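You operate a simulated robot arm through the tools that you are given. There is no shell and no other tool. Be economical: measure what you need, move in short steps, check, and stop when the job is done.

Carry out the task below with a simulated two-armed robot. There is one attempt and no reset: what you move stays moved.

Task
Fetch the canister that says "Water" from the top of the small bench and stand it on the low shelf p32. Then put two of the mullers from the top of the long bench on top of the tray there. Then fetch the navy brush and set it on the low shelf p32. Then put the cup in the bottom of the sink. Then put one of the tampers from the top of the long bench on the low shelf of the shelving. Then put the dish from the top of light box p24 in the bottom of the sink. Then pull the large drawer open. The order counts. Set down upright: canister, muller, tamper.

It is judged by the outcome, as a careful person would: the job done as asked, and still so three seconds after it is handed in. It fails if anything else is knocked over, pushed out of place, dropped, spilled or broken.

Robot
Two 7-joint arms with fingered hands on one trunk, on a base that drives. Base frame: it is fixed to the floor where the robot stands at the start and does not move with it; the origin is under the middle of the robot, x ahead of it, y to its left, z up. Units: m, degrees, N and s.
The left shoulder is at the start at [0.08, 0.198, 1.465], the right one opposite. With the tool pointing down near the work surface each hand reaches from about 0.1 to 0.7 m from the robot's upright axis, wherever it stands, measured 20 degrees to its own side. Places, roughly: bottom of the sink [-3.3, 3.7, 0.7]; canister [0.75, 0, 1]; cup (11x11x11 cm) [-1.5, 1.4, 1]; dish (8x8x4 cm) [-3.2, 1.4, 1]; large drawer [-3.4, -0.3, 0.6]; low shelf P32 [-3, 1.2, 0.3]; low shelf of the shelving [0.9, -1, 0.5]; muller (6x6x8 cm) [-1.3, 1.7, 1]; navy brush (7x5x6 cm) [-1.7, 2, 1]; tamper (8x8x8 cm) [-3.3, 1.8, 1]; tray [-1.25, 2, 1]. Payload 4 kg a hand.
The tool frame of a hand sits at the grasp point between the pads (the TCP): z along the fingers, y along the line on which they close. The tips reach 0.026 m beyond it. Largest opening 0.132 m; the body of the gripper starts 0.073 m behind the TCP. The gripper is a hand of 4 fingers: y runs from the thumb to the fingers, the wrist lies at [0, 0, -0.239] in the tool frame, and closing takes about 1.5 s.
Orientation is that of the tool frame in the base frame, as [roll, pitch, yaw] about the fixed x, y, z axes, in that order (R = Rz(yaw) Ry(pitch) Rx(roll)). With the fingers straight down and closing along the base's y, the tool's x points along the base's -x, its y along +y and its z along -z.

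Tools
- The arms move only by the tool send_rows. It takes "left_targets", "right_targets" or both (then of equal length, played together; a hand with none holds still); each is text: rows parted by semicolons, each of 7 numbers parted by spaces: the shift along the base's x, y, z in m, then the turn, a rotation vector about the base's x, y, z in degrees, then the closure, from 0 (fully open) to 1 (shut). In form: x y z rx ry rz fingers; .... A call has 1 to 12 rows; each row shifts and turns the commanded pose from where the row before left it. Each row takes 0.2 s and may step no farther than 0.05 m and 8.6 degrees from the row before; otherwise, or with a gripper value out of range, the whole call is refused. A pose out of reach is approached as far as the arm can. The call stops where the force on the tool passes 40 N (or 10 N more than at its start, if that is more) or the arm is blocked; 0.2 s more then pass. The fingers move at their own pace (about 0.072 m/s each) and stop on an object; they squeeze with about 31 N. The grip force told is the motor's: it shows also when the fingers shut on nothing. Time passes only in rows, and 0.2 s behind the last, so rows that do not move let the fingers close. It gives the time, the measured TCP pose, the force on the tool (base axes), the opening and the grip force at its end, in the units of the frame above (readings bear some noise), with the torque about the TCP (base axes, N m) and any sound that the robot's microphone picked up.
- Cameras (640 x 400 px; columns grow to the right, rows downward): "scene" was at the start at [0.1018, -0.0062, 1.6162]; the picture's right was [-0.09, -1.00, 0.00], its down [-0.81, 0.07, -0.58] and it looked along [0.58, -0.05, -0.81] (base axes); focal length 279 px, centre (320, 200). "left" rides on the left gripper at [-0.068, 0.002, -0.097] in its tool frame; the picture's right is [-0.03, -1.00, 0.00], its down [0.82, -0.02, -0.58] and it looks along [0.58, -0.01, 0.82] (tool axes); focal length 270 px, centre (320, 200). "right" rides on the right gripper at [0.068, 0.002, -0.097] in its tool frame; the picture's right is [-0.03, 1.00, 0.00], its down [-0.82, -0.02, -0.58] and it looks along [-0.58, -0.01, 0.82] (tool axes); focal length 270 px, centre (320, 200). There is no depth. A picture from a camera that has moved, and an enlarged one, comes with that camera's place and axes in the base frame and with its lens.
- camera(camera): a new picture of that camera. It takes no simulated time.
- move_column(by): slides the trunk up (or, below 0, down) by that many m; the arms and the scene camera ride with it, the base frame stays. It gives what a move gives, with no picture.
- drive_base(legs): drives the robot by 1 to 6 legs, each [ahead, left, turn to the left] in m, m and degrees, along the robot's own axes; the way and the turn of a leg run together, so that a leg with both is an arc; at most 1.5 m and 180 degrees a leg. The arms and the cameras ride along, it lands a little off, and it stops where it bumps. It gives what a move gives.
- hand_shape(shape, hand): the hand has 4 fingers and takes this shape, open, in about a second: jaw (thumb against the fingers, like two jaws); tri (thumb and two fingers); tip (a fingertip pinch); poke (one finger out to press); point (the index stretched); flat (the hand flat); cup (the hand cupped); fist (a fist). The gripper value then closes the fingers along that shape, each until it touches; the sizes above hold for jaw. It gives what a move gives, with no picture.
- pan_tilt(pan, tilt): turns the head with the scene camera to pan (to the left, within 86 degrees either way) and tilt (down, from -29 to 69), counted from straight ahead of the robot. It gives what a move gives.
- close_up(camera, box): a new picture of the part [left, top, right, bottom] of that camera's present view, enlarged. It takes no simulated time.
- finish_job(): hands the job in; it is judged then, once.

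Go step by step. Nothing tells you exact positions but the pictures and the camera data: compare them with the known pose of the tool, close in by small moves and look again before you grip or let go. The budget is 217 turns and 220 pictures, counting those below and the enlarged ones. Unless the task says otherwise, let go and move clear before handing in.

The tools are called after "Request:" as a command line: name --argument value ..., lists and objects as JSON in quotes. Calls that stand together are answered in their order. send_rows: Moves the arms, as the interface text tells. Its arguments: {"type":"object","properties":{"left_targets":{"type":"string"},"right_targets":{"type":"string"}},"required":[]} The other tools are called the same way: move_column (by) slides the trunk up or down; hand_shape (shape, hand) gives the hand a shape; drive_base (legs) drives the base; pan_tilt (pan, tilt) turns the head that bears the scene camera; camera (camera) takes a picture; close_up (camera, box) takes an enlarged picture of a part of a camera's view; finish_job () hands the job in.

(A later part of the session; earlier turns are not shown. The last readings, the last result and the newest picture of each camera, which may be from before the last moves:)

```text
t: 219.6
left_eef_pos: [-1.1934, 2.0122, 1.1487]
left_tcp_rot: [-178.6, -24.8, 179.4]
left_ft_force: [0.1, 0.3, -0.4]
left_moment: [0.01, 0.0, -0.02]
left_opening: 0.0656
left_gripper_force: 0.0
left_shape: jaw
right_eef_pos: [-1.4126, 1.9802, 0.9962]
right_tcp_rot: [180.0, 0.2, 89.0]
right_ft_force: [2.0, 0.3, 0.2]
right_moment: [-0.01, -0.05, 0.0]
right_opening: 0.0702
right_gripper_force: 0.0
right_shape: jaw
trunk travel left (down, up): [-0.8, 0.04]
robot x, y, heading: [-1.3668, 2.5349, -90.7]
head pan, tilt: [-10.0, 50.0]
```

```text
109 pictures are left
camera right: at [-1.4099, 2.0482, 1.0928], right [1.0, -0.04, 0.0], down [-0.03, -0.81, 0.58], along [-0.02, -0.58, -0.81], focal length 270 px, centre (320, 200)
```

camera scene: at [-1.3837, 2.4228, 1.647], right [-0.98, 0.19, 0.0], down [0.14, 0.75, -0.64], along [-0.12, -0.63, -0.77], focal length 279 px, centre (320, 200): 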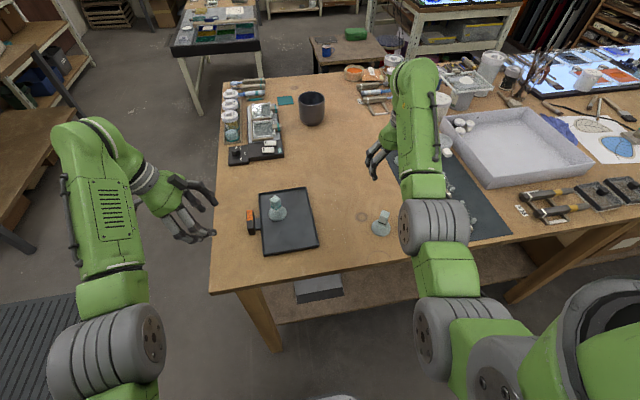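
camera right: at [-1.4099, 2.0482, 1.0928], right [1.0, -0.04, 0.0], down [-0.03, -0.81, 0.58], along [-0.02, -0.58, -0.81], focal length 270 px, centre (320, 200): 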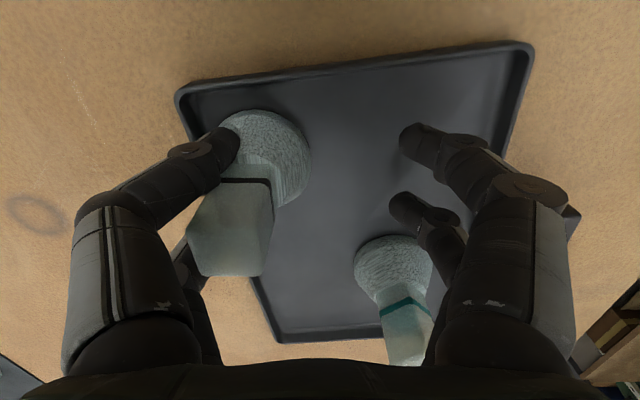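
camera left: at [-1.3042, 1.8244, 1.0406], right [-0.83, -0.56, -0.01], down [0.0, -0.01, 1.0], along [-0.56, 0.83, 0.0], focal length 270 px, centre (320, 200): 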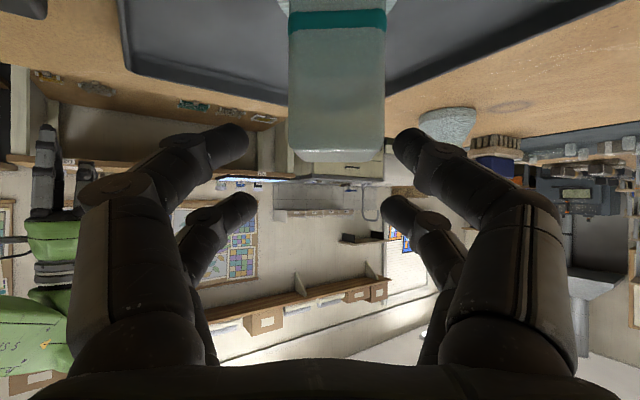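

B followed the −x fingers again and now touches the tray rim. I open a little more, letting the rim hold its base, and look.

Request:
send_rows --right_targets "0.01 0 0 0 0 0 0.4;0 0 0 0 0 0 0.3;0 0 0 0 0 0 0.25;0 0 0 0 0 0 0.2;0 0 0 0 0 0 0.2"

Request:
camera --camera "right"

Request:
close_up --camera "scene" --box '[230, 140, 450, 290]'

```text
t: 220.8
left_eef_pos: [-1.1934, 2.0132, 1.1497]
left_tcp_rot: [-178.6, -24.8, 179.4]
left_ft_force: [-0.3, 0.6, -0.3]
left_moment: [-0.02, 0.01, 0.03]
left_opening: 0.0654
left_gripper_force: 0.1
left_shape: jaw
right_eef_pos: [-1.4025, 1.9781, 0.996]
right_tcp_rot: [179.9, 0.3, 89.1]
right_ft_force: [-0.1, 0.6, -0.1]
right_moment: [0.01, 0.0, 0.01]
right_opening: 0.1053
right_gripper_force: 0.1
right_shape: jaw
trunk travel left (down, up): [-0.8, 0.04]
robot x, y, heading: [-1.3717, 2.5279, -90.5]
head pan, tilt: [-10.0, 50.0]
```

```text
108 pictures are left
camera right: at [-1.4003, 2.0476, 1.093], right [1.0, -0.04, 0.0], down [-0.03, -0.81, 0.58], along [-0.02, -0.58, -0.81], focal length 270 px, centre (320, 200)
```

right: 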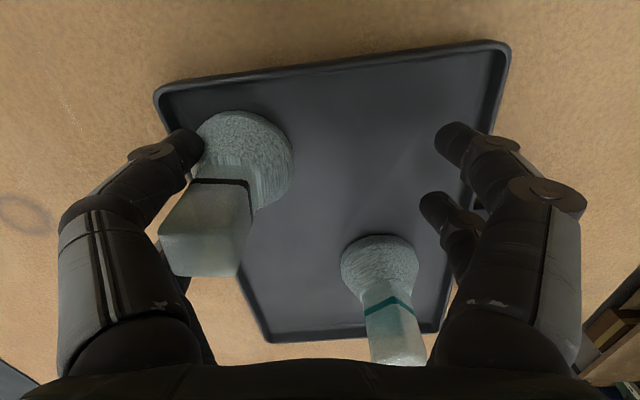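

```text
2.67 times, centred on (340, 215) of scene
camera zoom: at [-1.3833, 2.4255, 1.6472], right [-0.98, 0.18, 0.0], down [0.14, 0.75, -0.64], along [-0.12, -0.63, -0.77], focal length 744 px, centre (267, 160)
```

zoom: 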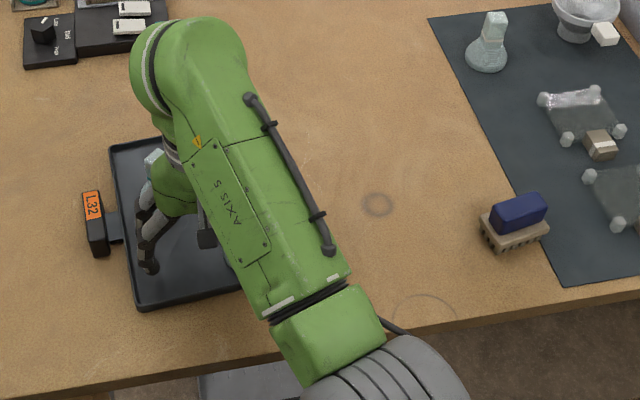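

The tray slid slightly, so no more of that. Forces are now near zero; I test whether the muller is free by raising 15 mm.

Request:
send_rows --right_targets "0.006 0 0 0 0 0 0.2;0 0 0.008 0 0 0 0.2;0 0 0.01 0 0 0 0.2;0 0 0 0 0 0 0.2"

Request:
camera --camera "right"

```text
t: 221.8
left_eef_pos: [-1.1926, 2.0121, 1.1494]
left_tcp_rot: [-178.8, -24.7, 179.3]
left_ft_force: [0.6, -0.2, 0.7]
left_moment: [0.02, -0.01, 0.03]
left_opening: 0.0653
left_gripper_force: 0.0
left_shape: jaw
right_eef_pos: [-1.3976, 1.9789, 1.0144]
right_tcp_rot: [179.9, 0.2, 89.0]
right_ft_force: [0.4, 0.2, -0.1]
right_moment: [0.0, 0.01, 0.01]
right_opening: 0.1053
right_gripper_force: 0.0
right_shape: jaw
trunk travel left (down, up): [-0.8, 0.04]
robot x, y, heading: [-1.3698, 2.5329, -90.5]
head pan, tilt: [-10.0, 50.0]
```

```text
106 pictures are left
camera right: at [-1.395, 2.0472, 1.1104], right [1.0, -0.04, 0.0], down [-0.03, -0.81, 0.58], along [-0.02, -0.58, -0.81], focal length 270 px, centre (320, 200)
```

right: 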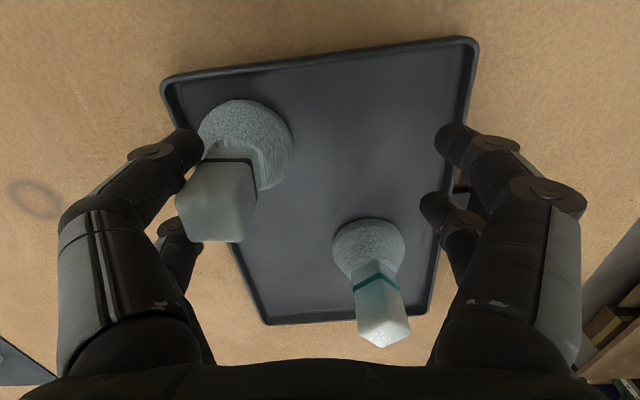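

The muller is free and standing. I raise the right hand clear.

Request:
send_rows --right_targets "0.004 0 0.015 0 0 0 0.2;0 0 0.03 0 0 0 0.2;0 0 0.04 0 0 0 0.2;0 0 0.03 0 0 0 0.4"

Request:
camera --camera "right"

Request:
close_up --camera "scene" --box '[230, 140, 450, 290]'

```text
t: 222.8
left_eef_pos: [-1.1934, 2.0138, 1.1499]
left_tcp_rot: [-178.7, -24.8, 179.4]
left_ft_force: [-0.1, 0.3, -0.1]
left_moment: [-0.01, 0.0, 0.0]
left_opening: 0.0655
left_gripper_force: 0.0
left_shape: jaw
right_eef_pos: [-1.3935, 1.9809, 1.1306]
right_tcp_rot: [180.0, 0.2, 89.1]
right_ft_force: [-0.4, 0.6, -0.4]
right_moment: [-0.02, 0.0, -0.02]
right_opening: 0.0797
right_gripper_force: 0.1
right_shape: jaw
trunk travel left (down, up): [-0.8, 0.04]
robot x, y, heading: [-1.3672, 2.5332, -90.3]
head pan, tilt: [-10.0, 50.0]
```

```text
105 pictures are left
camera right: at [-1.3913, 2.0489, 1.2264], right [1.0, -0.04, 0.0], down [-0.03, -0.81, 0.58], along [-0.02, -0.58, -0.81], focal length 270 px, centre (320, 200)
```

right: 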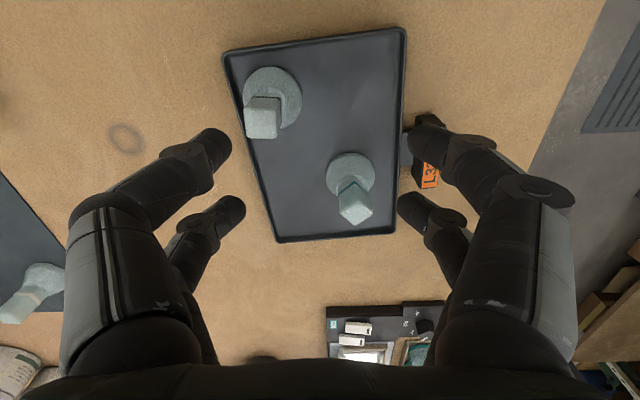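

```text
2.67 times, centred on (340, 215) of scene
camera zoom: at [-1.3834, 2.4259, 1.6471], right [-0.98, 0.18, 0.0], down [0.14, 0.75, -0.64], along [-0.12, -0.63, -0.77], focal length 744 px, centre (267, 160)
```

zoom: 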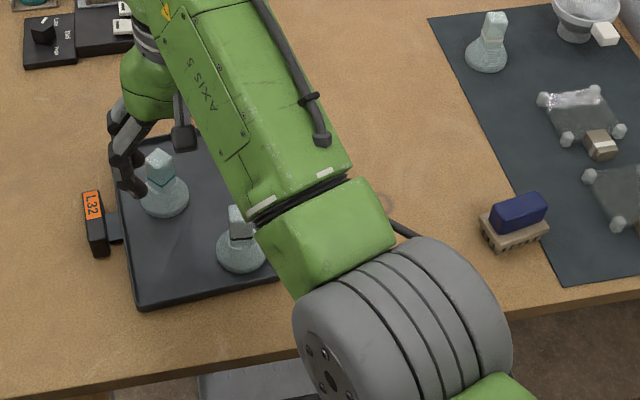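

Both mullers stand upright in the tray. Next the navy brush at about (−1.737, 2.012): I strafe toward it and look from the right hand.

Request:
drive_base --legs '[[0, -0.3, 0]]'

Request:
send_rows --right_targets "-0.01 0.01 0 0 0 0 0.2;-0.01 0.01 0 0 0 0 0.2;-0.01 0.01 -0.01 0 0 0 0.2;0 0 -0.02 0 0 0 0.2"

Request:
camera --camera "right"

```text
t: 224.8
left_eef_pos: [-1.4928, 2.0163, 1.1503]
left_tcp_rot: [-178.7, -24.9, 179.3]
left_ft_force: [0.6, 0.2, 0.4]
left_moment: [0.01, 0.0, 0.02]
left_opening: 0.0653
left_gripper_force: 0.1
left_shape: jaw
right_eef_pos: [-1.6926, 1.9843, 1.1302]
right_tcp_rot: [-179.9, 0.2, 89.0]
right_ft_force: [0.6, -0.4, 0.7]
right_moment: [0.02, 0.0, 0.01]
right_opening: 0.0796
right_gripper_force: 0.1
right_shape: jaw
trunk travel left (down, up): [-0.8, 0.04]
robot x, y, heading: [-1.6661, 2.5331, -90.6]
head pan, tilt: [-10.0, 50.0]
```

```text
t: 225.8
left_eef_pos: [-1.4969, 2.0155, 1.1498]
left_tcp_rot: [-178.8, -24.8, 179.3]
left_ft_force: [-0.1, 0.4, 0.5]
left_moment: [-0.02, 0.01, 0.03]
left_opening: 0.0654
left_gripper_force: 0.1
left_shape: jaw
right_eef_pos: [-1.7256, 2.0132, 1.1006]
right_tcp_rot: [179.9, 0.2, 89.1]
right_ft_force: [0.3, -0.1, -0.3]
right_moment: [-0.01, -0.05, 0.01]
right_opening: 0.1052
right_gripper_force: 0.0
right_shape: jaw
trunk travel left (down, up): [-0.8, 0.04]
robot x, y, heading: [-1.6691, 2.5359, -90.6]
head pan, tilt: [-10.0, 50.0]
```

```text
103 pictures are left
camera right: at [-1.7239, 2.0823, 1.1967], right [1.0, -0.04, 0.0], down [-0.04, -0.81, 0.58], along [-0.02, -0.58, -0.81], focal length 270 px, centre (320, 200)
```

right: 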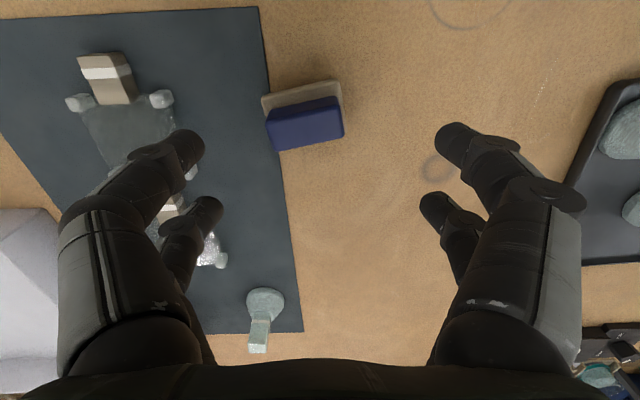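

The brush is at (−1.734, 2.013), turned about 14°. I align, descend and grip it across its length.

Request:
send_rows --right_targets "-0.008 0 0 0 0 7 0.33;0 -0.001 -0.02 0 0 7 0.33;0 0 -0.03 0 0 0 0.33;0 0 -0.03 0 0 0 0.33;0 0 -0.029 0 0 0 0.33;0 0 0 0 0 0 0.6;0 0 0 0 0 0 0.9;0 0 0 0 0 0 1;0 0 0 0 0 0 1"

Request:
camera --camera "right"

```text
t: 227.8
left_eef_pos: [-1.4952, 2.0151, 1.1489]
left_tcp_rot: [-178.7, -24.7, 179.3]
left_ft_force: [-0.1, 0.5, -0.8]
left_moment: [-0.02, 0.0, 0.01]
left_opening: 0.0655
left_gripper_force: 0.1
left_shape: jaw
right_eef_pos: [-1.7333, 2.0124, 0.9907]
right_tcp_rot: [180.0, 0.1, 103.1]
right_ft_force: [-0.5, 0.5, -0.1]
right_moment: [-0.01, 0.02, -0.01]
right_opening: 0.0562
right_gripper_force: 30.8
right_shape: jaw
trunk travel left (down, up): [-0.8, 0.04]
robot x, y, heading: [-1.6726, 2.5368, -90.7]
head pan, tilt: [-10.0, 50.0]
```

```text
102 pictures are left
camera right: at [-1.7476, 2.0802, 1.0868], right [0.98, 0.2, 0.0], down [0.16, -0.8, 0.58], along [0.12, -0.57, -0.81], focal length 270 px, centre (320, 200)
```

right: 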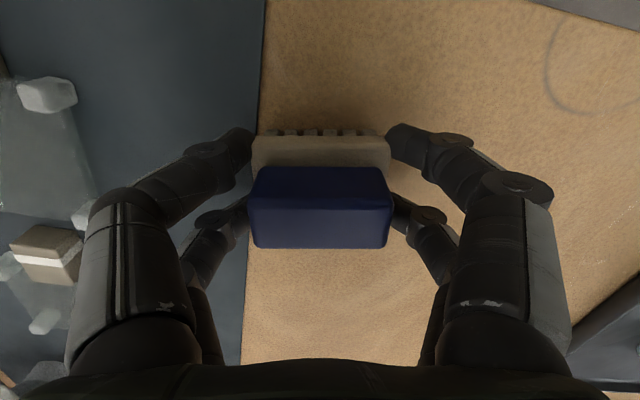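

A clean grip on the brush. I lift it and drive round to shelf P32.

Request:
send_rows --right_targets "0 0 0.03 0 0 0 1;0 0 0.04 0 0 0 1;0 0 0.04 0 0 0 1;0 0 0.03 0 0 0 1"

Request:
drive_base --legs '[[-0.1, 1.1, 0.7], [1.1, 0, 0], [1.05, 0, 0], [0, -1.5, 0], [0, -0.75, 0], [0, 0, 180]]'

Request:
pan_tilt --pan 0 --tilt 45

Request:
camera --camera "scene"

```text
t: 228.8
left_eef_pos: [-1.4947, 2.0156, 1.1497]
left_tcp_rot: [-178.6, -24.9, 179.3]
left_ft_force: [0.1, 0.9, -0.4]
left_moment: [0.0, -0.01, -0.02]
left_opening: 0.0655
left_gripper_force: 0.1
left_shape: jaw
right_eef_pos: [-1.7339, 2.012, 1.1337]
right_tcp_rot: [179.8, 0.1, 103.0]
right_ft_force: [-0.3, -0.2, 0.4]
right_moment: [-0.03, -0.04, 0.06]
right_opening: 0.0562
right_gripper_force: 31.1
right_shape: jaw
trunk travel left (down, up): [-0.8, 0.04]
robot x, y, heading: [-1.672, 2.5349, -90.6]
head pan, tilt: [-10.0, 50.0]
```

```text
t: 262.6
left_eef_pos: [-3.0152, 1.0354, 1.15]
left_tcp_rot: [-178.7, -24.7, -1.4]
left_ft_force: [0.1, -0.9, -0.4]
left_moment: [-0.01, 0.0, -0.01]
left_opening: 0.0656
left_gripper_force: 0.1
left_shape: jaw
right_eef_pos: [-2.7764, 1.0366, 1.1328]
right_tcp_rot: [179.9, 0.2, -77.8]
right_ft_force: [-0.3, 0.0, -1.5]
right_moment: [0.0, 0.04, -0.02]
right_opening: 0.056
right_gripper_force: 31.5
right_shape: jaw
trunk travel left (down, up): [-0.8, 0.04]
robot x, y, heading: [-2.8466, 0.5115, 88.5]
head pan, tilt: [-10.0, 50.0]
```

```text
t: 263.3
left_eef_pos: [-3.0161, 1.035, 1.1502]
left_tcp_rot: [-178.7, -24.8, -1.5]
left_ft_force: [0.0, -0.1, -0.4]
left_moment: [0.01, 0.0, 0.01]
left_opening: 0.0655
left_gripper_force: 0.0
left_shape: jaw
right_eef_pos: [-2.7771, 1.0366, 1.1324]
right_tcp_rot: [179.9, 0.3, -77.8]
right_ft_force: [-0.2, 0.2, -1.6]
right_moment: [-0.01, 0.03, -0.02]
right_opening: 0.0563
right_gripper_force: 30.3
right_shape: jaw
trunk travel left (down, up): [-0.8, 0.04]
robot x, y, heading: [-2.8529, 0.5129, 88.3]
head pan, tilt: [0.0, 45.0]
```

```text
101 pictures are left
camera scene: at [-2.8458, 0.6264, 1.654], right [1.0, -0.03, 0.0], down [-0.02, -0.71, -0.71], along [0.02, 0.71, -0.71], focal length 279 px, centre (320, 200)
```

scene: 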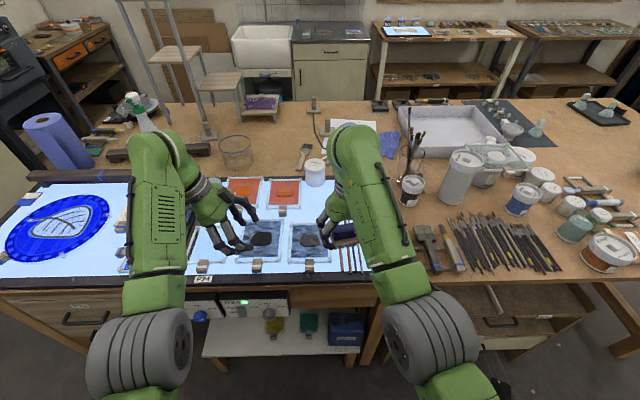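

I back off a little and shift left so that the brush faces the free left part of P32, then lower the trunk.

Request:
drive_base --legs '[[-0.14, 0, 1.7], [0, 0.38, 0]]'

Request:
move_column --by -0.4

Request:
move_column --by -0.25

Request:
pan_tilt --pan 0 --tilt 35

Request:
camera --camera "scene"

Request:
camera --camera "right"

```text
t: 266.7
left_eef_pos: [-3.4106, 0.8905, 1.1495]
left_tcp_rot: [-178.8, -24.5, 0.3]
left_ft_force: [-0.7, 0.7, 0.8]
left_moment: [-0.01, 0.02, -0.01]
left_opening: 0.0651
left_gripper_force: 0.1
left_shape: jaw
right_eef_pos: [-3.1724, 0.8991, 1.1315]
right_tcp_rot: [179.8, 0.2, -76.2]
right_ft_force: [-0.1, -0.3, 0.5]
right_moment: [0.0, 0.04, 0.0]
right_opening: 0.0562
right_gripper_force: 31.1
right_shape: jaw
trunk travel left (down, up): [-0.8, 0.04]
robot x, y, heading: [-3.2301, 0.3748, 90.3]
head pan, tilt: [0.0, 45.0]
```

```text
t: 270.5
left_eef_pos: [-3.4144, 0.8907, 0.7491]
left_tcp_rot: [-178.6, -24.8, 0.2]
left_ft_force: [-0.1, 0.0, 0.5]
left_moment: [-0.05, 0.03, -0.01]
left_opening: 0.0656
left_gripper_force: 0.0
left_shape: jaw
right_eef_pos: [-3.1755, 0.8979, 0.732]
right_tcp_rot: [179.9, 0.2, -76.0]
right_ft_force: [0.7, 0.3, -1.0]
right_moment: [0.01, 0.02, 0.02]
right_opening: 0.056
right_gripper_force: 31.3
right_shape: jaw
trunk travel left (down, up): [-0.4, 0.44]
robot x, y, heading: [-3.2273, 0.3723, 90.4]
head pan, tilt: [0.0, 45.0]
```

```text
t: 273.1
left_eef_pos: [-3.4147, 0.8912, 0.5002]
left_tcp_rot: [-178.7, -24.7, 0.2]
left_ft_force: [0.8, -1.0, 0.7]
left_moment: [-0.01, -0.02, -0.01]
left_opening: 0.0654
left_gripper_force: 0.1
left_shape: jaw
right_eef_pos: [-3.1756, 0.898, 0.4832]
right_tcp_rot: [179.8, 0.2, -76.1]
right_ft_force: [0.2, 0.6, -1.3]
right_moment: [0.03, -0.02, -0.01]
right_opening: 0.0559
right_gripper_force: 31.2
right_shape: jaw
trunk travel left (down, up): [-0.15, 0.69]
robot x, y, heading: [-3.2249, 0.3747, 90.1]
head pan, tilt: [0.0, 45.0]
```

```text
t: 273.8
left_eef_pos: [-3.4143, 0.8905, 0.5003]
left_tcp_rot: [-178.7, -24.7, 0.2]
left_ft_force: [0.1, -0.3, -0.2]
left_moment: [-0.01, 0.0, -0.02]
left_opening: 0.0656
left_gripper_force: 0.2
left_shape: jaw
right_eef_pos: [-3.1737, 0.8978, 0.4817]
right_tcp_rot: [179.9, 0.1, -76.1]
right_ft_force: [-0.3, 0.9, -1.2]
right_moment: [-0.01, -0.01, 0.0]
right_opening: 0.0559
right_gripper_force: 31.4
right_shape: jaw
trunk travel left (down, up): [-0.15, 0.69]
robot x, y, heading: [-3.2339, 0.376, 90.2]
head pan, tilt: [0.0, 35.0]
```

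```text
100 pictures are left
camera scene: at [-3.2318, 0.4932, 1.0188], right [1.0, 0.0, 0.0], down [0.0, -0.57, -0.82], along [0.0, 0.82, -0.57], focal length 279 px, centre (320, 200)
```

scene: 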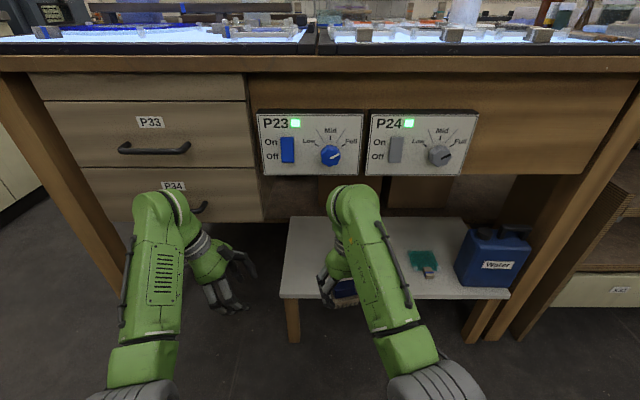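

```text
99 pictures are left
camera right: at [-3.1602, 0.8308, 0.5784], right [-0.98, -0.22, 0.0], down [-0.18, 0.79, 0.58], along [-0.13, 0.57, -0.81], focal length 270 px, centre (320, 200)
```

right: 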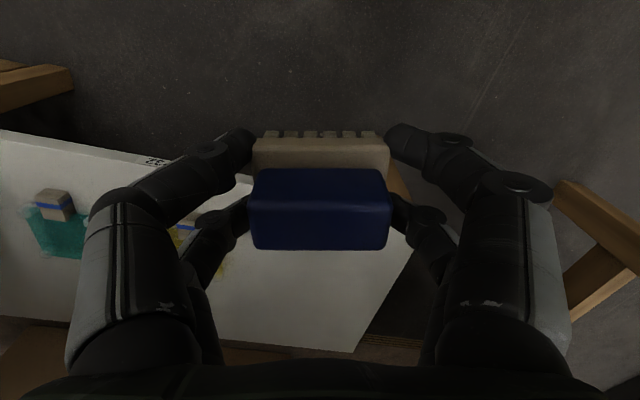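

The shelf's left part is free. I move the brush in over it, keeping it just above the surface.

Request:
send_rows --right_targets "-0.005 0.025 -0.02 0 0 0 1;-0.005 0.03 -0.02 0 0 0 1;-0.005 0.03 -0.02 0 0 0 1;-0.005 0.03 -0.02 0 0 0 1;-0.005 0.03 -0.01 0 0 0 1;-0.005 0.02 0 0 0 0 1;0 0 0 0 0 0 1"

Request:
camera --camera "scene"

Request:
camera --camera "right"

```text
t: 275.4
left_eef_pos: [-3.4135, 0.8902, 0.4992]
left_tcp_rot: [-178.7, -24.8, 0.2]
left_ft_force: [0.8, -0.1, -0.1]
left_moment: [0.0, -0.02, -0.01]
left_opening: 0.0654
left_gripper_force: 0.1
left_shape: jaw
right_eef_pos: [-3.2058, 1.0636, 0.3923]
right_tcp_rot: [179.9, 0.2, -76.1]
right_ft_force: [-0.3, -0.6, -0.1]
right_moment: [0.0, -0.03, -0.01]
right_opening: 0.056
right_gripper_force: 31.3
right_shape: jaw
trunk travel left (down, up): [-0.15, 0.69]
robot x, y, heading: [-3.2298, 0.3708, 90.3]
head pan, tilt: [0.0, 35.0]
```

```text
98 pictures are left
camera scene: at [-3.2318, 0.4933, 1.0189], right [1.0, 0.0, 0.0], down [0.0, -0.57, -0.82], along [0.0, 0.82, -0.57], focal length 279 px, centre (320, 200)
```

scene: 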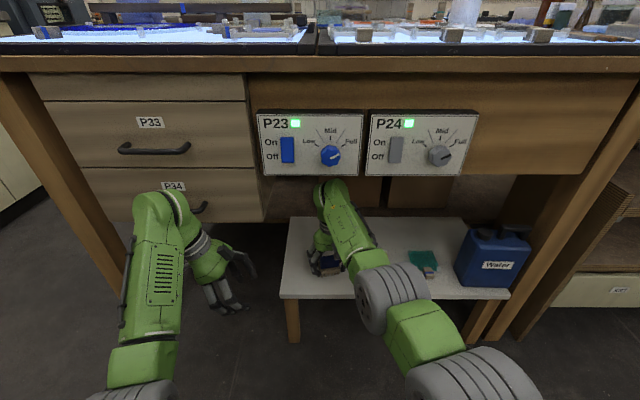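

```text
97 pictures are left
camera right: at [-3.191, 0.996, 0.4886], right [-0.98, -0.22, 0.0], down [-0.17, 0.8, 0.58], along [-0.13, 0.57, -0.81], focal length 270 px, centre (320, 200)
```

right: 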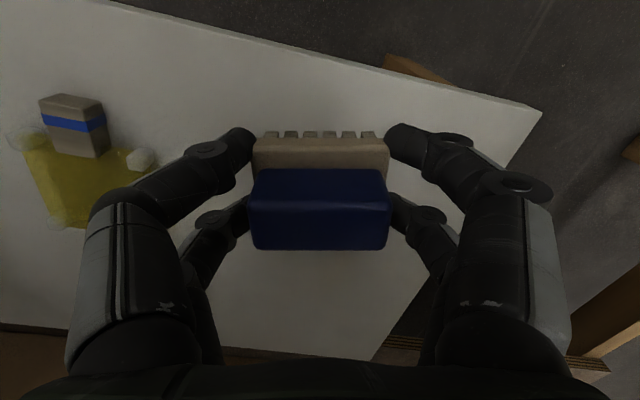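

The brush is fully over the shelf. I lower until contact, then release and retreat.

Request:
send_rows --right_targets "0 0 -0.012 0 0 0 1;0 0 -0.01 0 0 0 1;0 0 -0.006 0 0 0 1;0 0 -0.005 0 0 0 1;0 0 0 0 0 0 1"

```text
t: 276.6
left_eef_pos: [-3.4143, 0.8896, 0.4991]
left_tcp_rot: [-178.7, -24.9, 0.2]
left_ft_force: [0.5, 0.7, 0.6]
left_moment: [0.02, -0.01, 0.03]
left_opening: 0.0655
left_gripper_force: 0.0
left_shape: jaw
right_eef_pos: [-3.204, 1.0634, 0.36]
right_tcp_rot: [179.9, 0.2, -76.1]
right_ft_force: [0.1, 0.8, -1.2]
right_moment: [0.01, 0.0, -0.04]
right_opening: 0.0557
right_gripper_force: 30.7
right_shape: jaw
trunk travel left (down, up): [-0.15, 0.69]
robot x, y, heading: [-3.2331, 0.3727, 90.5]
head pan, tilt: [0.0, 35.0]
```

Request:
send_rows --right_targets "0 0 -0.004 0 0 0 1;0 0 -0.004 0 0 0 1;0 0 -0.004 0 0 0 1;0 0 -0.004 0 0 0 1;0 0 0 0 0 0 1"

Request:
camera --camera "right"

```text
t: 277.8
left_eef_pos: [-3.4137, 0.8895, 0.4998]
left_tcp_rot: [-178.7, -24.9, 0.3]
left_ft_force: [-0.4, -0.9, 0.6]
left_moment: [0.0, -0.02, -0.03]
left_opening: 0.0654
left_gripper_force: 0.1
left_shape: jaw
right_eef_pos: [-3.2046, 1.0605, 0.3482]
right_tcp_rot: [179.9, 0.2, -76.1]
right_ft_force: [-0.9, 0.1, -0.8]
right_moment: [0.02, -0.03, 0.01]
right_opening: 0.0559
right_gripper_force: 31.1
right_shape: jaw
right hand out of reach, approached as far as the arm can: row 4
trunk travel left (down, up): [-0.15, 0.69]
robot x, y, heading: [-3.2314, 0.3747, 90.3]
head pan, tilt: [0.0, 35.0]
```

```text
96 pictures are left
camera right: at [-3.19, 0.993, 0.4439], right [-0.98, -0.22, 0.0], down [-0.18, 0.79, 0.58], along [-0.13, 0.57, -0.81], focal length 270 px, centre (320, 200)
```

right: 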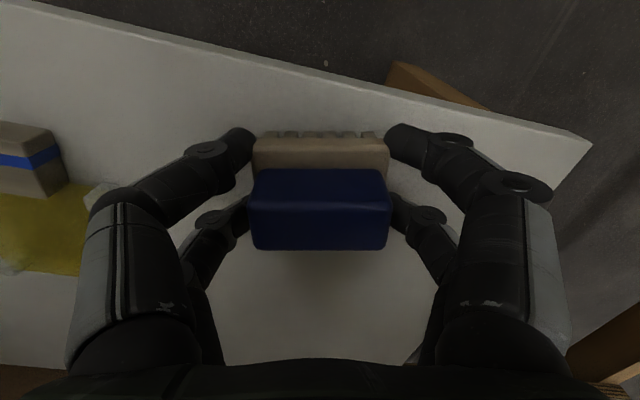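

Not yet touching and the arm is at its reach; I lower the trunk by small amounts instead.

Request:
move_column --by -0.012

Request:
move_column --by -0.006

```text
t: 278.4
left_eef_pos: [-3.4133, 0.8898, 0.4882]
left_tcp_rot: [-178.5, -24.8, 0.3]
left_ft_force: [0.0, -0.4, 0.7]
left_moment: [-0.01, 0.01, 0.0]
left_opening: 0.0655
left_gripper_force: 0.0
left_shape: jaw
right_eef_pos: [-3.2046, 1.0607, 0.34]
right_tcp_rot: [-180.0, 0.6, -76.1]
right_ft_force: [0.6, -1.9, 15.0]
right_moment: [-0.11, -0.12, -0.05]
right_opening: 0.0557
right_gripper_force: 30.7
right_shape: jaw
trunk travel left (down, up): [-0.138, 0.702]
robot x, y, heading: [-3.2307, 0.3743, 90.1]
head pan, tilt: [0.0, 35.0]
```

```text
t: 279.1
left_eef_pos: [-3.4133, 0.889, 0.4833]
left_tcp_rot: [-178.5, -24.8, 0.1]
left_ft_force: [-0.1, 0.5, 0.2]
left_moment: [0.04, 0.01, 0.05]
left_opening: 0.0654
left_gripper_force: 0.1
left_shape: jaw
right_eef_pos: [-3.2054, 1.065, 0.3396]
right_tcp_rot: [179.9, 1.2, -76.1]
right_ft_force: [-0.1, -3.2, 17.5]
right_moment: [-0.23, -0.16, -0.05]
right_opening: 0.0563
right_gripper_force: 31.5
right_shape: jaw
trunk travel left (down, up): [-0.132, 0.708]
robot x, y, heading: [-3.2338, 0.3745, 90.5]
head pan, tilt: [0.0, 35.0]
stopped: the force on the tool passed its limit at 41 N (the readings are from after the stop); the commanded pose is now the measured one
```

Contact at z≈0.34. I ease up slightly, open to about 8 cm, and lift straight up then back.

Request:
move_column --by 0.006

Request:
send_rows --right_targets "0 0 0.001 0 0 0 0.8;0 0 0 0 0 0 0.6;0 0 0 0 0 0 0.45;0 0 0 0 0 0 0.4;0 0 0 0 0 0 0.38;0 0 0.02 0 0 0 0.38;0 0 0.03 0 0 0 0.38;0 0 0.02 0 0 0 0.38;0 -0.03 0.01 0 0 0 0.38;0 -0.04 0.01 0 0 0 0.38;0 -0.04 0 0 0 0 0.38"

Request:
camera --camera "scene"

```text
t: 279.6
left_eef_pos: [-3.4132, 0.889, 0.4882]
left_tcp_rot: [-178.6, -24.8, 0.1]
left_ft_force: [0.2, 0.1, -1.0]
left_moment: [0.02, 0.0, -0.01]
left_opening: 0.0656
left_gripper_force: 0.0
left_shape: jaw
right_eef_pos: [-3.2048, 1.0626, 0.3403]
right_tcp_rot: [-179.9, 0.6, -76.1]
right_ft_force: [-1.2, 1.7, 4.0]
right_moment: [-0.02, -0.09, 0.04]
right_opening: 0.0562
right_gripper_force: 31.0
right_shape: jaw
trunk travel left (down, up): [-0.138, 0.702]
robot x, y, heading: [-3.23, 0.3734, 90.2]
head pan, tilt: [0.0, 35.0]
```

```text
t: 282.0
left_eef_pos: [-3.4139, 0.8891, 0.4892]
left_tcp_rot: [-178.6, -24.8, 0.2]
left_ft_force: [-0.8, 0.1, 0.3]
left_moment: [-0.01, -0.01, 0.0]
left_opening: 0.0658
left_gripper_force: 0.0
left_shape: jaw
right_eef_pos: [-3.2038, 0.9527, 0.4324]
right_tcp_rot: [180.0, 0.8, -76.0]
right_ft_force: [-0.3, -0.1, 0.9]
right_moment: [-0.01, -0.02, 0.01]
right_opening: 0.0814
right_gripper_force: 0.1
right_shape: jaw
trunk travel left (down, up): [-0.138, 0.702]
robot x, y, heading: [-3.235, 0.3734, 90.3]
head pan, tilt: [0.0, 35.0]
```

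```text
95 pictures are left
camera scene: at [-3.2317, 0.4926, 1.0075], right [1.0, 0.0, 0.0], down [0.0, -0.57, -0.82], along [0.0, 0.82, -0.57], focal length 279 px, centre (320, 200)
```

scene: 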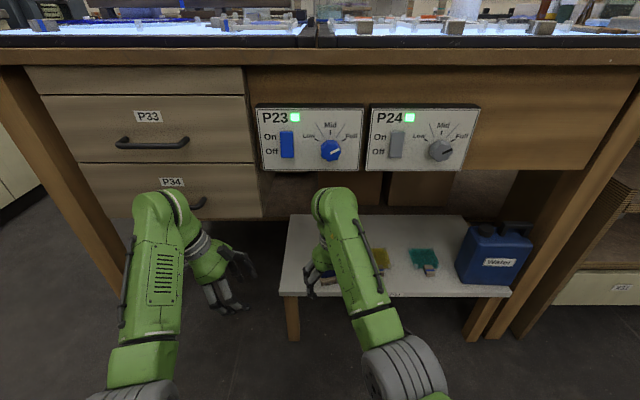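

The brush is on P32. I raise the trunk and drive toward the cup, checking the shelf as I leave.

Request:
drive_base --legs '[[-0.12, 0, 0]]'

Request:
close_up --camera "scene" --box '[260, 170, 560, 350]'

Request:
move_column --by 0.4

Request:
move_column --by 0.28

Request:
drive_base --legs '[[0, -1.5, 0], [0, -0.13, 0]]'

Request:
send_rows --right_targets "0 0 0.01 0 0 -7 0.3;0 0 0.01 0 0 -7 0.3;0 0 0.01 0 0 0 0.3"

Request:
pan_tilt --pan 0 --tilt 40

Request:
camera --camera "scene"

```text
t: 283.2
left_eef_pos: [-3.4137, 0.7667, 0.4884]
left_tcp_rot: [-178.6, -24.9, 0.2]
left_ft_force: [0.7, 0.0, 0.0]
left_moment: [0.0, -0.01, 0.01]
left_opening: 0.0658
left_gripper_force: 0.0
left_shape: jaw
right_eef_pos: [-3.2046, 0.8311, 0.4327]
right_tcp_rot: [180.0, 0.8, -76.1]
right_ft_force: [0.0, 0.0, 0.2]
right_moment: [0.02, -0.01, 0.0]
right_opening: 0.0815
right_gripper_force: 0.1
right_shape: jaw
trunk travel left (down, up): [-0.138, 0.702]
robot x, y, heading: [-3.2324, 0.2522, 90.3]
head pan, tilt: [0.0, 35.0]
```

```text
2.13 times, centred on (410, 260) of scene
camera zoom: at [-3.2312, 0.3699, 1.0075], right [1.0, 0.0, 0.0], down [0.0, -0.57, -0.82], along [0.0, 0.82, -0.57], focal length 595 px, centre (128, 72)
```

zoom: 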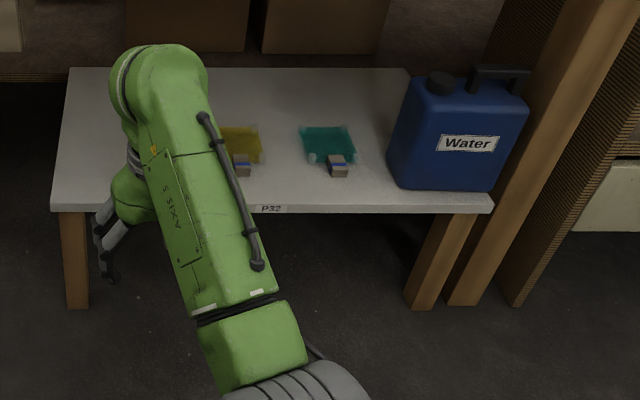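

```text
t: 287.1
left_eef_pos: [-3.4132, 0.7679, 0.8884]
left_tcp_rot: [-178.7, -24.8, 0.2]
left_ft_force: [0.2, -0.4, -0.2]
left_moment: [0.02, 0.03, 0.03]
left_opening: 0.0651
left_gripper_force: 0.0
left_shape: jaw
right_eef_pos: [-3.205, 0.8312, 0.8313]
right_tcp_rot: [-180.0, 0.8, -76.2]
right_ft_force: [0.3, 0.0, 0.4]
right_moment: [0.01, 0.03, -0.02]
right_opening: 0.0814
right_gripper_force: 0.0
right_shape: jaw
trunk travel left (down, up): [-0.538, 0.302]
robot x, y, heading: [-3.2304, 0.249, 90.0]
head pan, tilt: [0.0, 35.0]
```

```text
t: 289.9
left_eef_pos: [-3.4127, 0.7672, 1.1687]
left_tcp_rot: [-178.7, -24.8, 0.3]
left_ft_force: [0.5, 1.0, -0.6]
left_moment: [0.04, -0.01, -0.06]
left_opening: 0.0656
left_gripper_force: 0.1
left_shape: jaw
right_eef_pos: [-3.2036, 0.8308, 1.1107]
right_tcp_rot: [179.9, 0.6, -76.1]
right_ft_force: [0.4, -0.6, 0.0]
right_moment: [0.0, 0.03, 0.0]
right_opening: 0.0814
right_gripper_force: 0.2
right_shape: jaw
trunk travel left (down, up): [-0.818, 0.022]
robot x, y, heading: [-3.23, 0.2507, 90.3]
head pan, tilt: [0.0, 35.0]
```

```text
t: 293.1
left_eef_pos: [-2.9702, 0.7693, 1.1659]
left_tcp_rot: [-178.7, -25.5, 0.6]
left_ft_force: [-0.6, 0.0, -0.9]
left_moment: [-0.01, -0.06, -0.01]
left_opening: 0.0655
left_gripper_force: 0.0
left_shape: jaw
right_eef_pos: [-2.7607, 0.8329, 1.1129]
right_tcp_rot: [-179.4, 0.5, -75.8]
right_ft_force: [-0.9, -0.5, 0.7]
right_moment: [0.0, -0.1, 0.04]
right_opening: 0.0815
right_gripper_force: 0.0
right_shape: jaw
trunk travel left (down, up): [-0.818, 0.022]
robot x, y, heading: [-2.7683, 0.254, 90.6]
head pan, tilt: [0.0, 35.0]
stopped in leg 1: the robot was blocked; the commanded pose is now the measured one
```

```text
t: 293.9
left_eef_pos: [-2.955, 0.7697, 1.1688]
left_tcp_rot: [-178.6, -24.8, 0.5]
left_ft_force: [-0.2, 0.0, -0.7]
left_moment: [0.0, 0.03, 0.01]
left_opening: 0.0655
left_gripper_force: 0.1
left_shape: jaw
right_eef_pos: [-2.748, 0.8337, 1.141]
right_tcp_rot: [-179.9, 0.8, -89.7]
right_ft_force: [-0.1, -0.4, 0.6]
right_moment: [0.0, -0.02, -0.02]
right_opening: 0.0922
right_gripper_force: 0.0
right_shape: jaw
trunk travel left (down, up): [-0.818, 0.022]
robot x, y, heading: [-2.7677, 0.2539, 90.3]
head pan, tilt: [0.0, 35.0]
```

```text
t: 294.6
left_eef_pos: [-2.954, 0.7695, 1.1682]
left_tcp_rot: [-178.6, -24.8, 0.5]
left_ft_force: [-0.2, 0.3, 0.8]
left_moment: [0.0, 0.04, -0.01]
left_opening: 0.0654
left_gripper_force: 0.0
left_shape: jaw
right_eef_pos: [-2.7474, 0.8338, 1.1405]
right_tcp_rot: [-179.9, 0.6, -89.8]
right_ft_force: [-0.6, -0.5, 0.5]
right_moment: [0.0, 0.02, 0.02]
right_opening: 0.092
right_gripper_force: 0.2
right_shape: jaw
trunk travel left (down, up): [-0.818, 0.022]
robot x, y, heading: [-2.762, 0.2547, 90.3]
head pan, tilt: [0.0, 40.0]
```

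```text
93 pictures are left
camera scene: at [-2.7708, 0.3706, 1.6798], right [1.0, 0.01, 0.0], down [0.01, -0.64, -0.77], along [-0.01, 0.77, -0.64], focal length 279 px, centre (320, 200)
```

scene: 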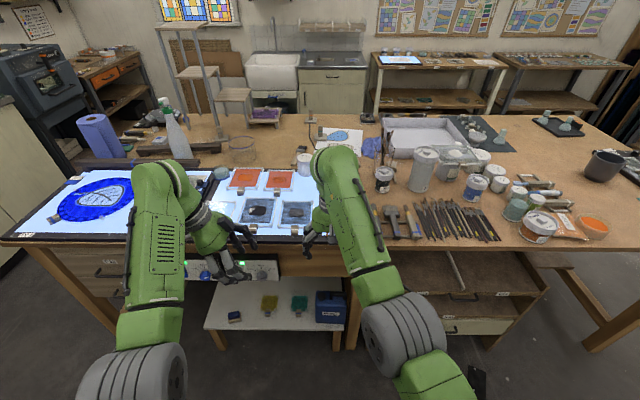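

Brush confirmed on the shelf beside the others. The strafe was blocked (bucket side); I go farther from it, then on to the cup.

Request:
drive_base --legs '[[0, 0.03, 0], [0.2, 0, 0], [0, -1.2, 0], [0.2, 0, 0]]'

Request:
camera --camera "scene"

Request:
camera --camera "right"

```text
t: 303.4
left_eef_pos: [-1.8123, 1.1725, 1.1709]
left_tcp_rot: [-178.4, -24.7, 1.1]
left_ft_force: [-0.2, -0.5, 0.3]
left_moment: [0.01, 0.03, 0.04]
left_opening: 0.0658
left_gripper_force: 0.1
left_shape: jaw
right_eef_pos: [-1.6048, 1.2391, 1.1421]
right_tcp_rot: [179.9, 1.0, -89.1]
right_ft_force: [-0.1, 0.5, 0.2]
right_moment: [0.01, 0.02, -0.02]
right_opening: 0.092
right_gripper_force: 0.0
right_shape: jaw
trunk travel left (down, up): [-0.818, 0.022]
robot x, y, heading: [-1.6232, 0.6599, 91.1]
head pan, tilt: [0.0, 40.0]
```

```text
92 pictures are left
camera scene: at [-1.6229, 0.7737, 1.6803], right [1.0, 0.02, 0.0], down [0.01, -0.64, -0.77], along [-0.02, 0.77, -0.64], focal length 279 px, centre (320, 200)
```

scene: 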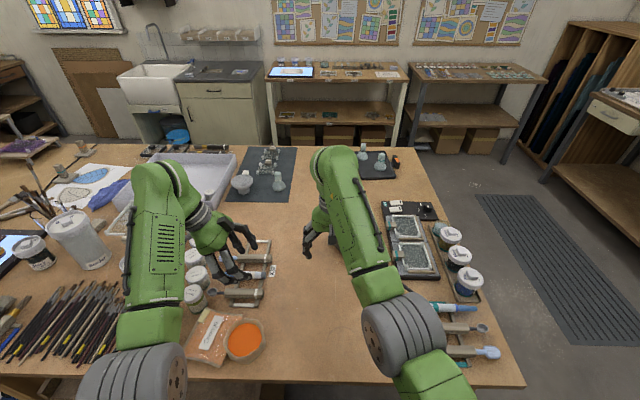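

```text
91 pictures are left
camera right: at [-1.6062, 1.1694, 1.2383], right [-1.0, 0.01, 0.0], down [0.01, 0.81, 0.59], along [0.0, 0.59, -0.81], focal length 270 px, centre (320, 200)
```

right: 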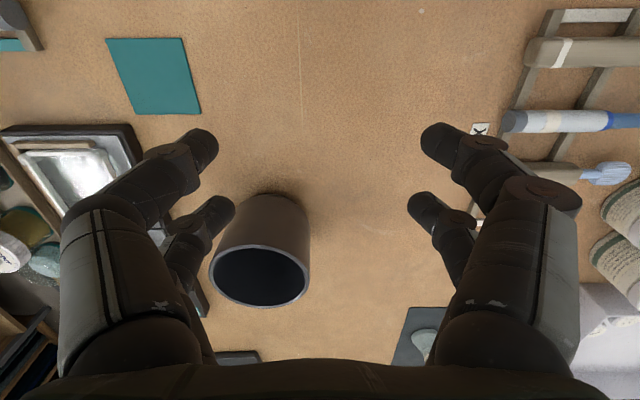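

The cup's rim centre is at about (−1.546, 1.39), about 10 cm across, so it fits the full opening. I drive closer and position the open hand over it.

Request:
drive_base --legs '[[0.12, 0, -1]]'

Request:
send_rows --right_targets "0.02 0.01 0 0 0 0 0;0.02 0.01 0 0 0 0 0;0.019 0.012 0 0 0 0 0;0 0 0 0 0 0 0"

Request:
camera --camera "right"

```text
t: 304.6
left_eef_pos: [-1.8048, 1.2929, 1.1724]
left_tcp_rot: [-178.1, -24.7, 0.1]
left_ft_force: [-0.2, -1.0, 0.1]
left_moment: [0.04, 0.0, 0.05]
left_opening: 0.0657
left_gripper_force: 0.1
left_shape: jaw
right_eef_pos: [-1.5972, 1.3561, 1.1441]
right_tcp_rot: [179.9, 1.2, -89.9]
right_ft_force: [0.5, -0.6, 1.2]
right_moment: [0.08, -0.01, -0.01]
right_opening: 0.0919
right_gripper_force: 0.1
right_shape: jaw
trunk travel left (down, up): [-0.818, 0.022]
robot x, y, heading: [-1.621, 0.7832, 90.3]
head pan, tilt: [0.0, 40.0]
```

```text
t: 305.6
left_eef_pos: [-1.8044, 1.3003, 1.1672]
left_tcp_rot: [-178.7, -24.6, 0.3]
left_ft_force: [-0.2, 0.4, -0.8]
left_moment: [-0.07, -0.04, -0.01]
left_opening: 0.0655
left_gripper_force: 0.2
left_shape: jaw
right_eef_pos: [-1.5366, 1.3962, 1.1406]
right_tcp_rot: [179.8, 0.6, -89.9]
right_ft_force: [0.0, 0.2, -0.1]
right_moment: [0.01, -0.02, -0.01]
right_opening: 0.132
right_gripper_force: 0.0
right_shape: jaw
trunk travel left (down, up): [-0.818, 0.022]
robot x, y, heading: [-1.6217, 0.784, 90.0]
head pan, tilt: [0.0, 40.0]
```

```text
90 pictures are left
camera right: at [-1.5395, 1.3261, 1.2358], right [-1.0, 0.03, 0.0], down [0.02, 0.81, 0.59], along [0.01, 0.59, -0.81], focal length 270 px, centre (320, 200)
```

right: 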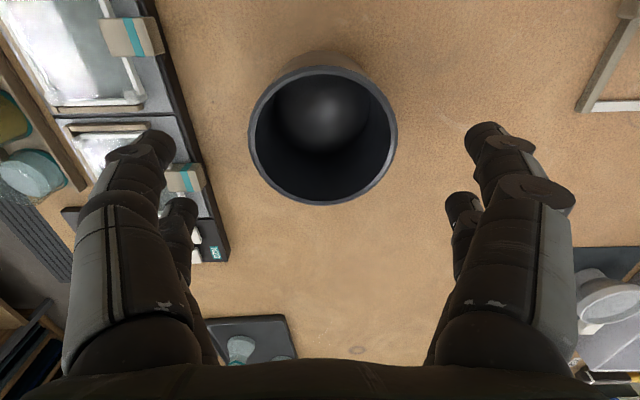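

The cup is centred. I descend and close on it.

Request:
send_rows --right_targets "-0.004 0.001 -0.03 0 0 0 0;0 0 -0.03 0 0 0 0;0 0 -0.03 0 0 0 0;0 0 -0.022 0 0 0 0;0 0 0 0 0 0 0.2;0 0 0 0 0 0 0.4;0 0 0 0 0 0 0.5;0 0 0 0 0 0 0.5;0 0 0.03 0 0 0 0.5;0 0 0.04 0 0 0 0.5;0 0 0.03 0 0 0 0.5"

Request:
camera --camera "right"

```text
t: 308.0
left_eef_pos: [-1.8056, 1.2985, 1.1687]
left_tcp_rot: [-178.5, -24.7, 0.3]
left_ft_force: [-0.3, 0.4, 0.2]
left_moment: [0.0, 0.03, -0.02]
left_opening: 0.0655
left_gripper_force: 0.0
left_shape: jaw
right_eef_pos: [-1.5439, 1.3949, 1.1282]
right_tcp_rot: [179.9, 0.7, -90.0]
right_ft_force: [0.4, -0.1, -3.0]
right_moment: [-0.07, 0.0, -0.03]
right_opening: 0.0812
right_gripper_force: 31.0
right_shape: jaw
trunk travel left (down, up): [-0.818, 0.022]
robot x, y, heading: [-1.6237, 0.7811, 90.3]
head pan, tilt: [0.0, 40.0]
```

```text
89 pictures are left
camera right: at [-1.5458, 1.3259, 1.2235], right [-1.0, 0.03, 0.0], down [0.02, 0.81, 0.59], along [0.01, 0.59, -0.81], focal length 270 px, centre (320, 200)
```

right: 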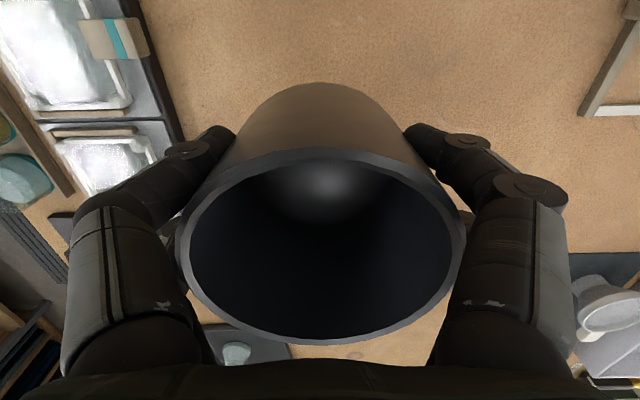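

The cup is held (about 0.3 kg). I drive round the bench's end toward the sink.

Request:
drive_base --legs '[[-0.36, 0, 0], [0, -1.05, 0], [1.2, 0, 0], [1.1, 0, 0], [0, 0, 90], [1.2, 0, 0]]'

Request:
pan_tilt --pan -30 --tilt 30

Request:
camera --camera "scene"

```text
t: 335.9
left_eef_pos: [-2.2689, 2.5731, 1.1689]
left_tcp_rot: [-178.6, -24.7, 88.8]
left_ft_force: [0.3, -0.2, 0.2]
left_moment: [0.01, -0.03, 0.01]
left_opening: 0.0654
left_gripper_force: 0.0
left_shape: jaw
right_eef_pos: [-2.3601, 2.8369, 1.1278]
right_tcp_rot: [179.9, 0.8, -1.6]
right_ft_force: [0.4, -0.2, -4.0]
right_moment: [0.02, -0.05, 0.02]
right_opening: 0.0808
right_gripper_force: 31.4
right_shape: jaw
trunk travel left (down, up): [-0.818, 0.022]
robot x, y, heading: [-1.7467, 2.7432, 178.8]
head pan, tilt: [0.0, 40.0]
```

```text
t: 336.8
left_eef_pos: [-2.2714, 2.5723, 1.1684]
left_tcp_rot: [-178.7, -24.7, 88.7]
left_ft_force: [0.8, -1.3, 0.0]
left_moment: [-0.01, 0.03, 0.04]
left_opening: 0.0654
left_gripper_force: 0.1
left_shape: jaw
right_eef_pos: [-2.36, 2.8368, 1.1275]
right_tcp_rot: [179.9, 0.7, -1.5]
right_ft_force: [0.7, 0.3, -3.9]
right_moment: [-0.01, -0.08, -0.03]
right_opening: 0.0808
right_gripper_force: 31.0
right_shape: jaw
trunk travel left (down, up): [-0.818, 0.022]
robot x, y, heading: [-1.7453, 2.7385, 178.6]
head pan, tilt: [-30.0, 30.0]
```

```text
88 pictures are left
camera scene: at [-1.8584, 2.7904, 1.695], right [0.52, 0.85, 0.0], down [0.43, -0.26, -0.87], along [-0.74, 0.45, -0.5], focal length 279 px, centre (320, 200)
```

scene: 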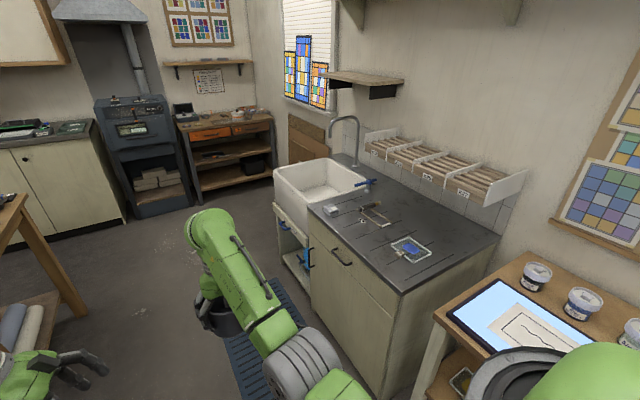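

The sink spans about x −3.45…−2.95, y 3.37…3.85. I drive in front of it and turn to face it.

Request:
drive_base --legs '[[1.48, 0, 0], [0, -0.1, 0], [0, 0, -88.6]]'

Request:
pan_tilt --pan 0 --tilt 50

Request:
camera --camera "scene"

Request:
camera --camera "right"

```text
t: 348.7
left_eef_pos: [-3.423, 3.4042, 1.1678]
left_tcp_rot: [-178.6, -24.7, 0.5]
left_ft_force: [0.0, 0.0, -0.3]
left_moment: [-0.02, 0.02, 0.0]
left_opening: 0.0655
left_gripper_force: 0.2
left_shape: jaw
right_eef_pos: [-3.1622, 3.5016, 1.1285]
right_tcp_rot: [179.8, 0.8, -89.8]
right_ft_force: [-0.1, 0.9, -3.1]
right_moment: [-0.07, -0.02, -0.01]
right_opening: 0.0801
right_gripper_force: 30.8
right_shape: jaw
trunk travel left (down, up): [-0.818, 0.022]
robot x, y, heading: [-3.2384, 2.8863, 90.3]
head pan, tilt: [-30.0, 30.0]
```

```text
t: 349.6
left_eef_pos: [-3.4223, 3.403, 1.1684]
left_tcp_rot: [-178.6, -24.7, 0.5]
left_ft_force: [-0.8, -0.3, 0.1]
left_moment: [-0.01, 0.0, -0.01]
left_opening: 0.0654
left_gripper_force: 0.0
left_shape: jaw
right_eef_pos: [-3.1626, 3.502, 1.1277]
right_tcp_rot: [179.9, 0.7, -89.8]
right_ft_force: [-0.2, 0.4, -3.5]
right_moment: [-0.07, 0.0, 0.01]
right_opening: 0.0801
right_gripper_force: 30.9
right_shape: jaw
trunk travel left (down, up): [-0.818, 0.022]
robot x, y, heading: [-3.2386, 2.8889, 90.5]
head pan, tilt: [0.0, 50.0]
```

```text
87 pictures are left
camera scene: at [-3.2388, 2.9968, 1.6656], right [1.0, 0.01, 0.0], down [0.01, -0.77, -0.64], along [0.0, 0.64, -0.77], focal length 279 px, centre (320, 200)
```

scene: 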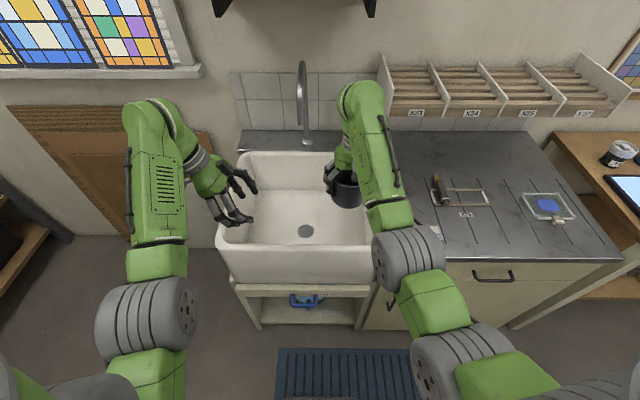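

```text
86 pictures are left
camera right: at [-3.1637, 3.4323, 1.2232], right [-1.0, 0.02, 0.0], down [0.02, 0.81, 0.59], along [0.01, 0.59, -0.81], focal length 270 px, centre (320, 200)
```

right: 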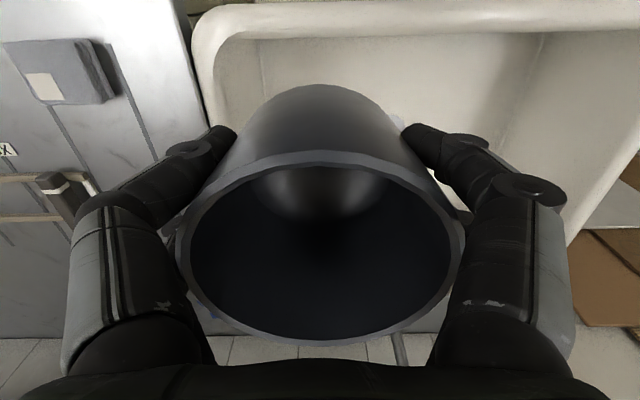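

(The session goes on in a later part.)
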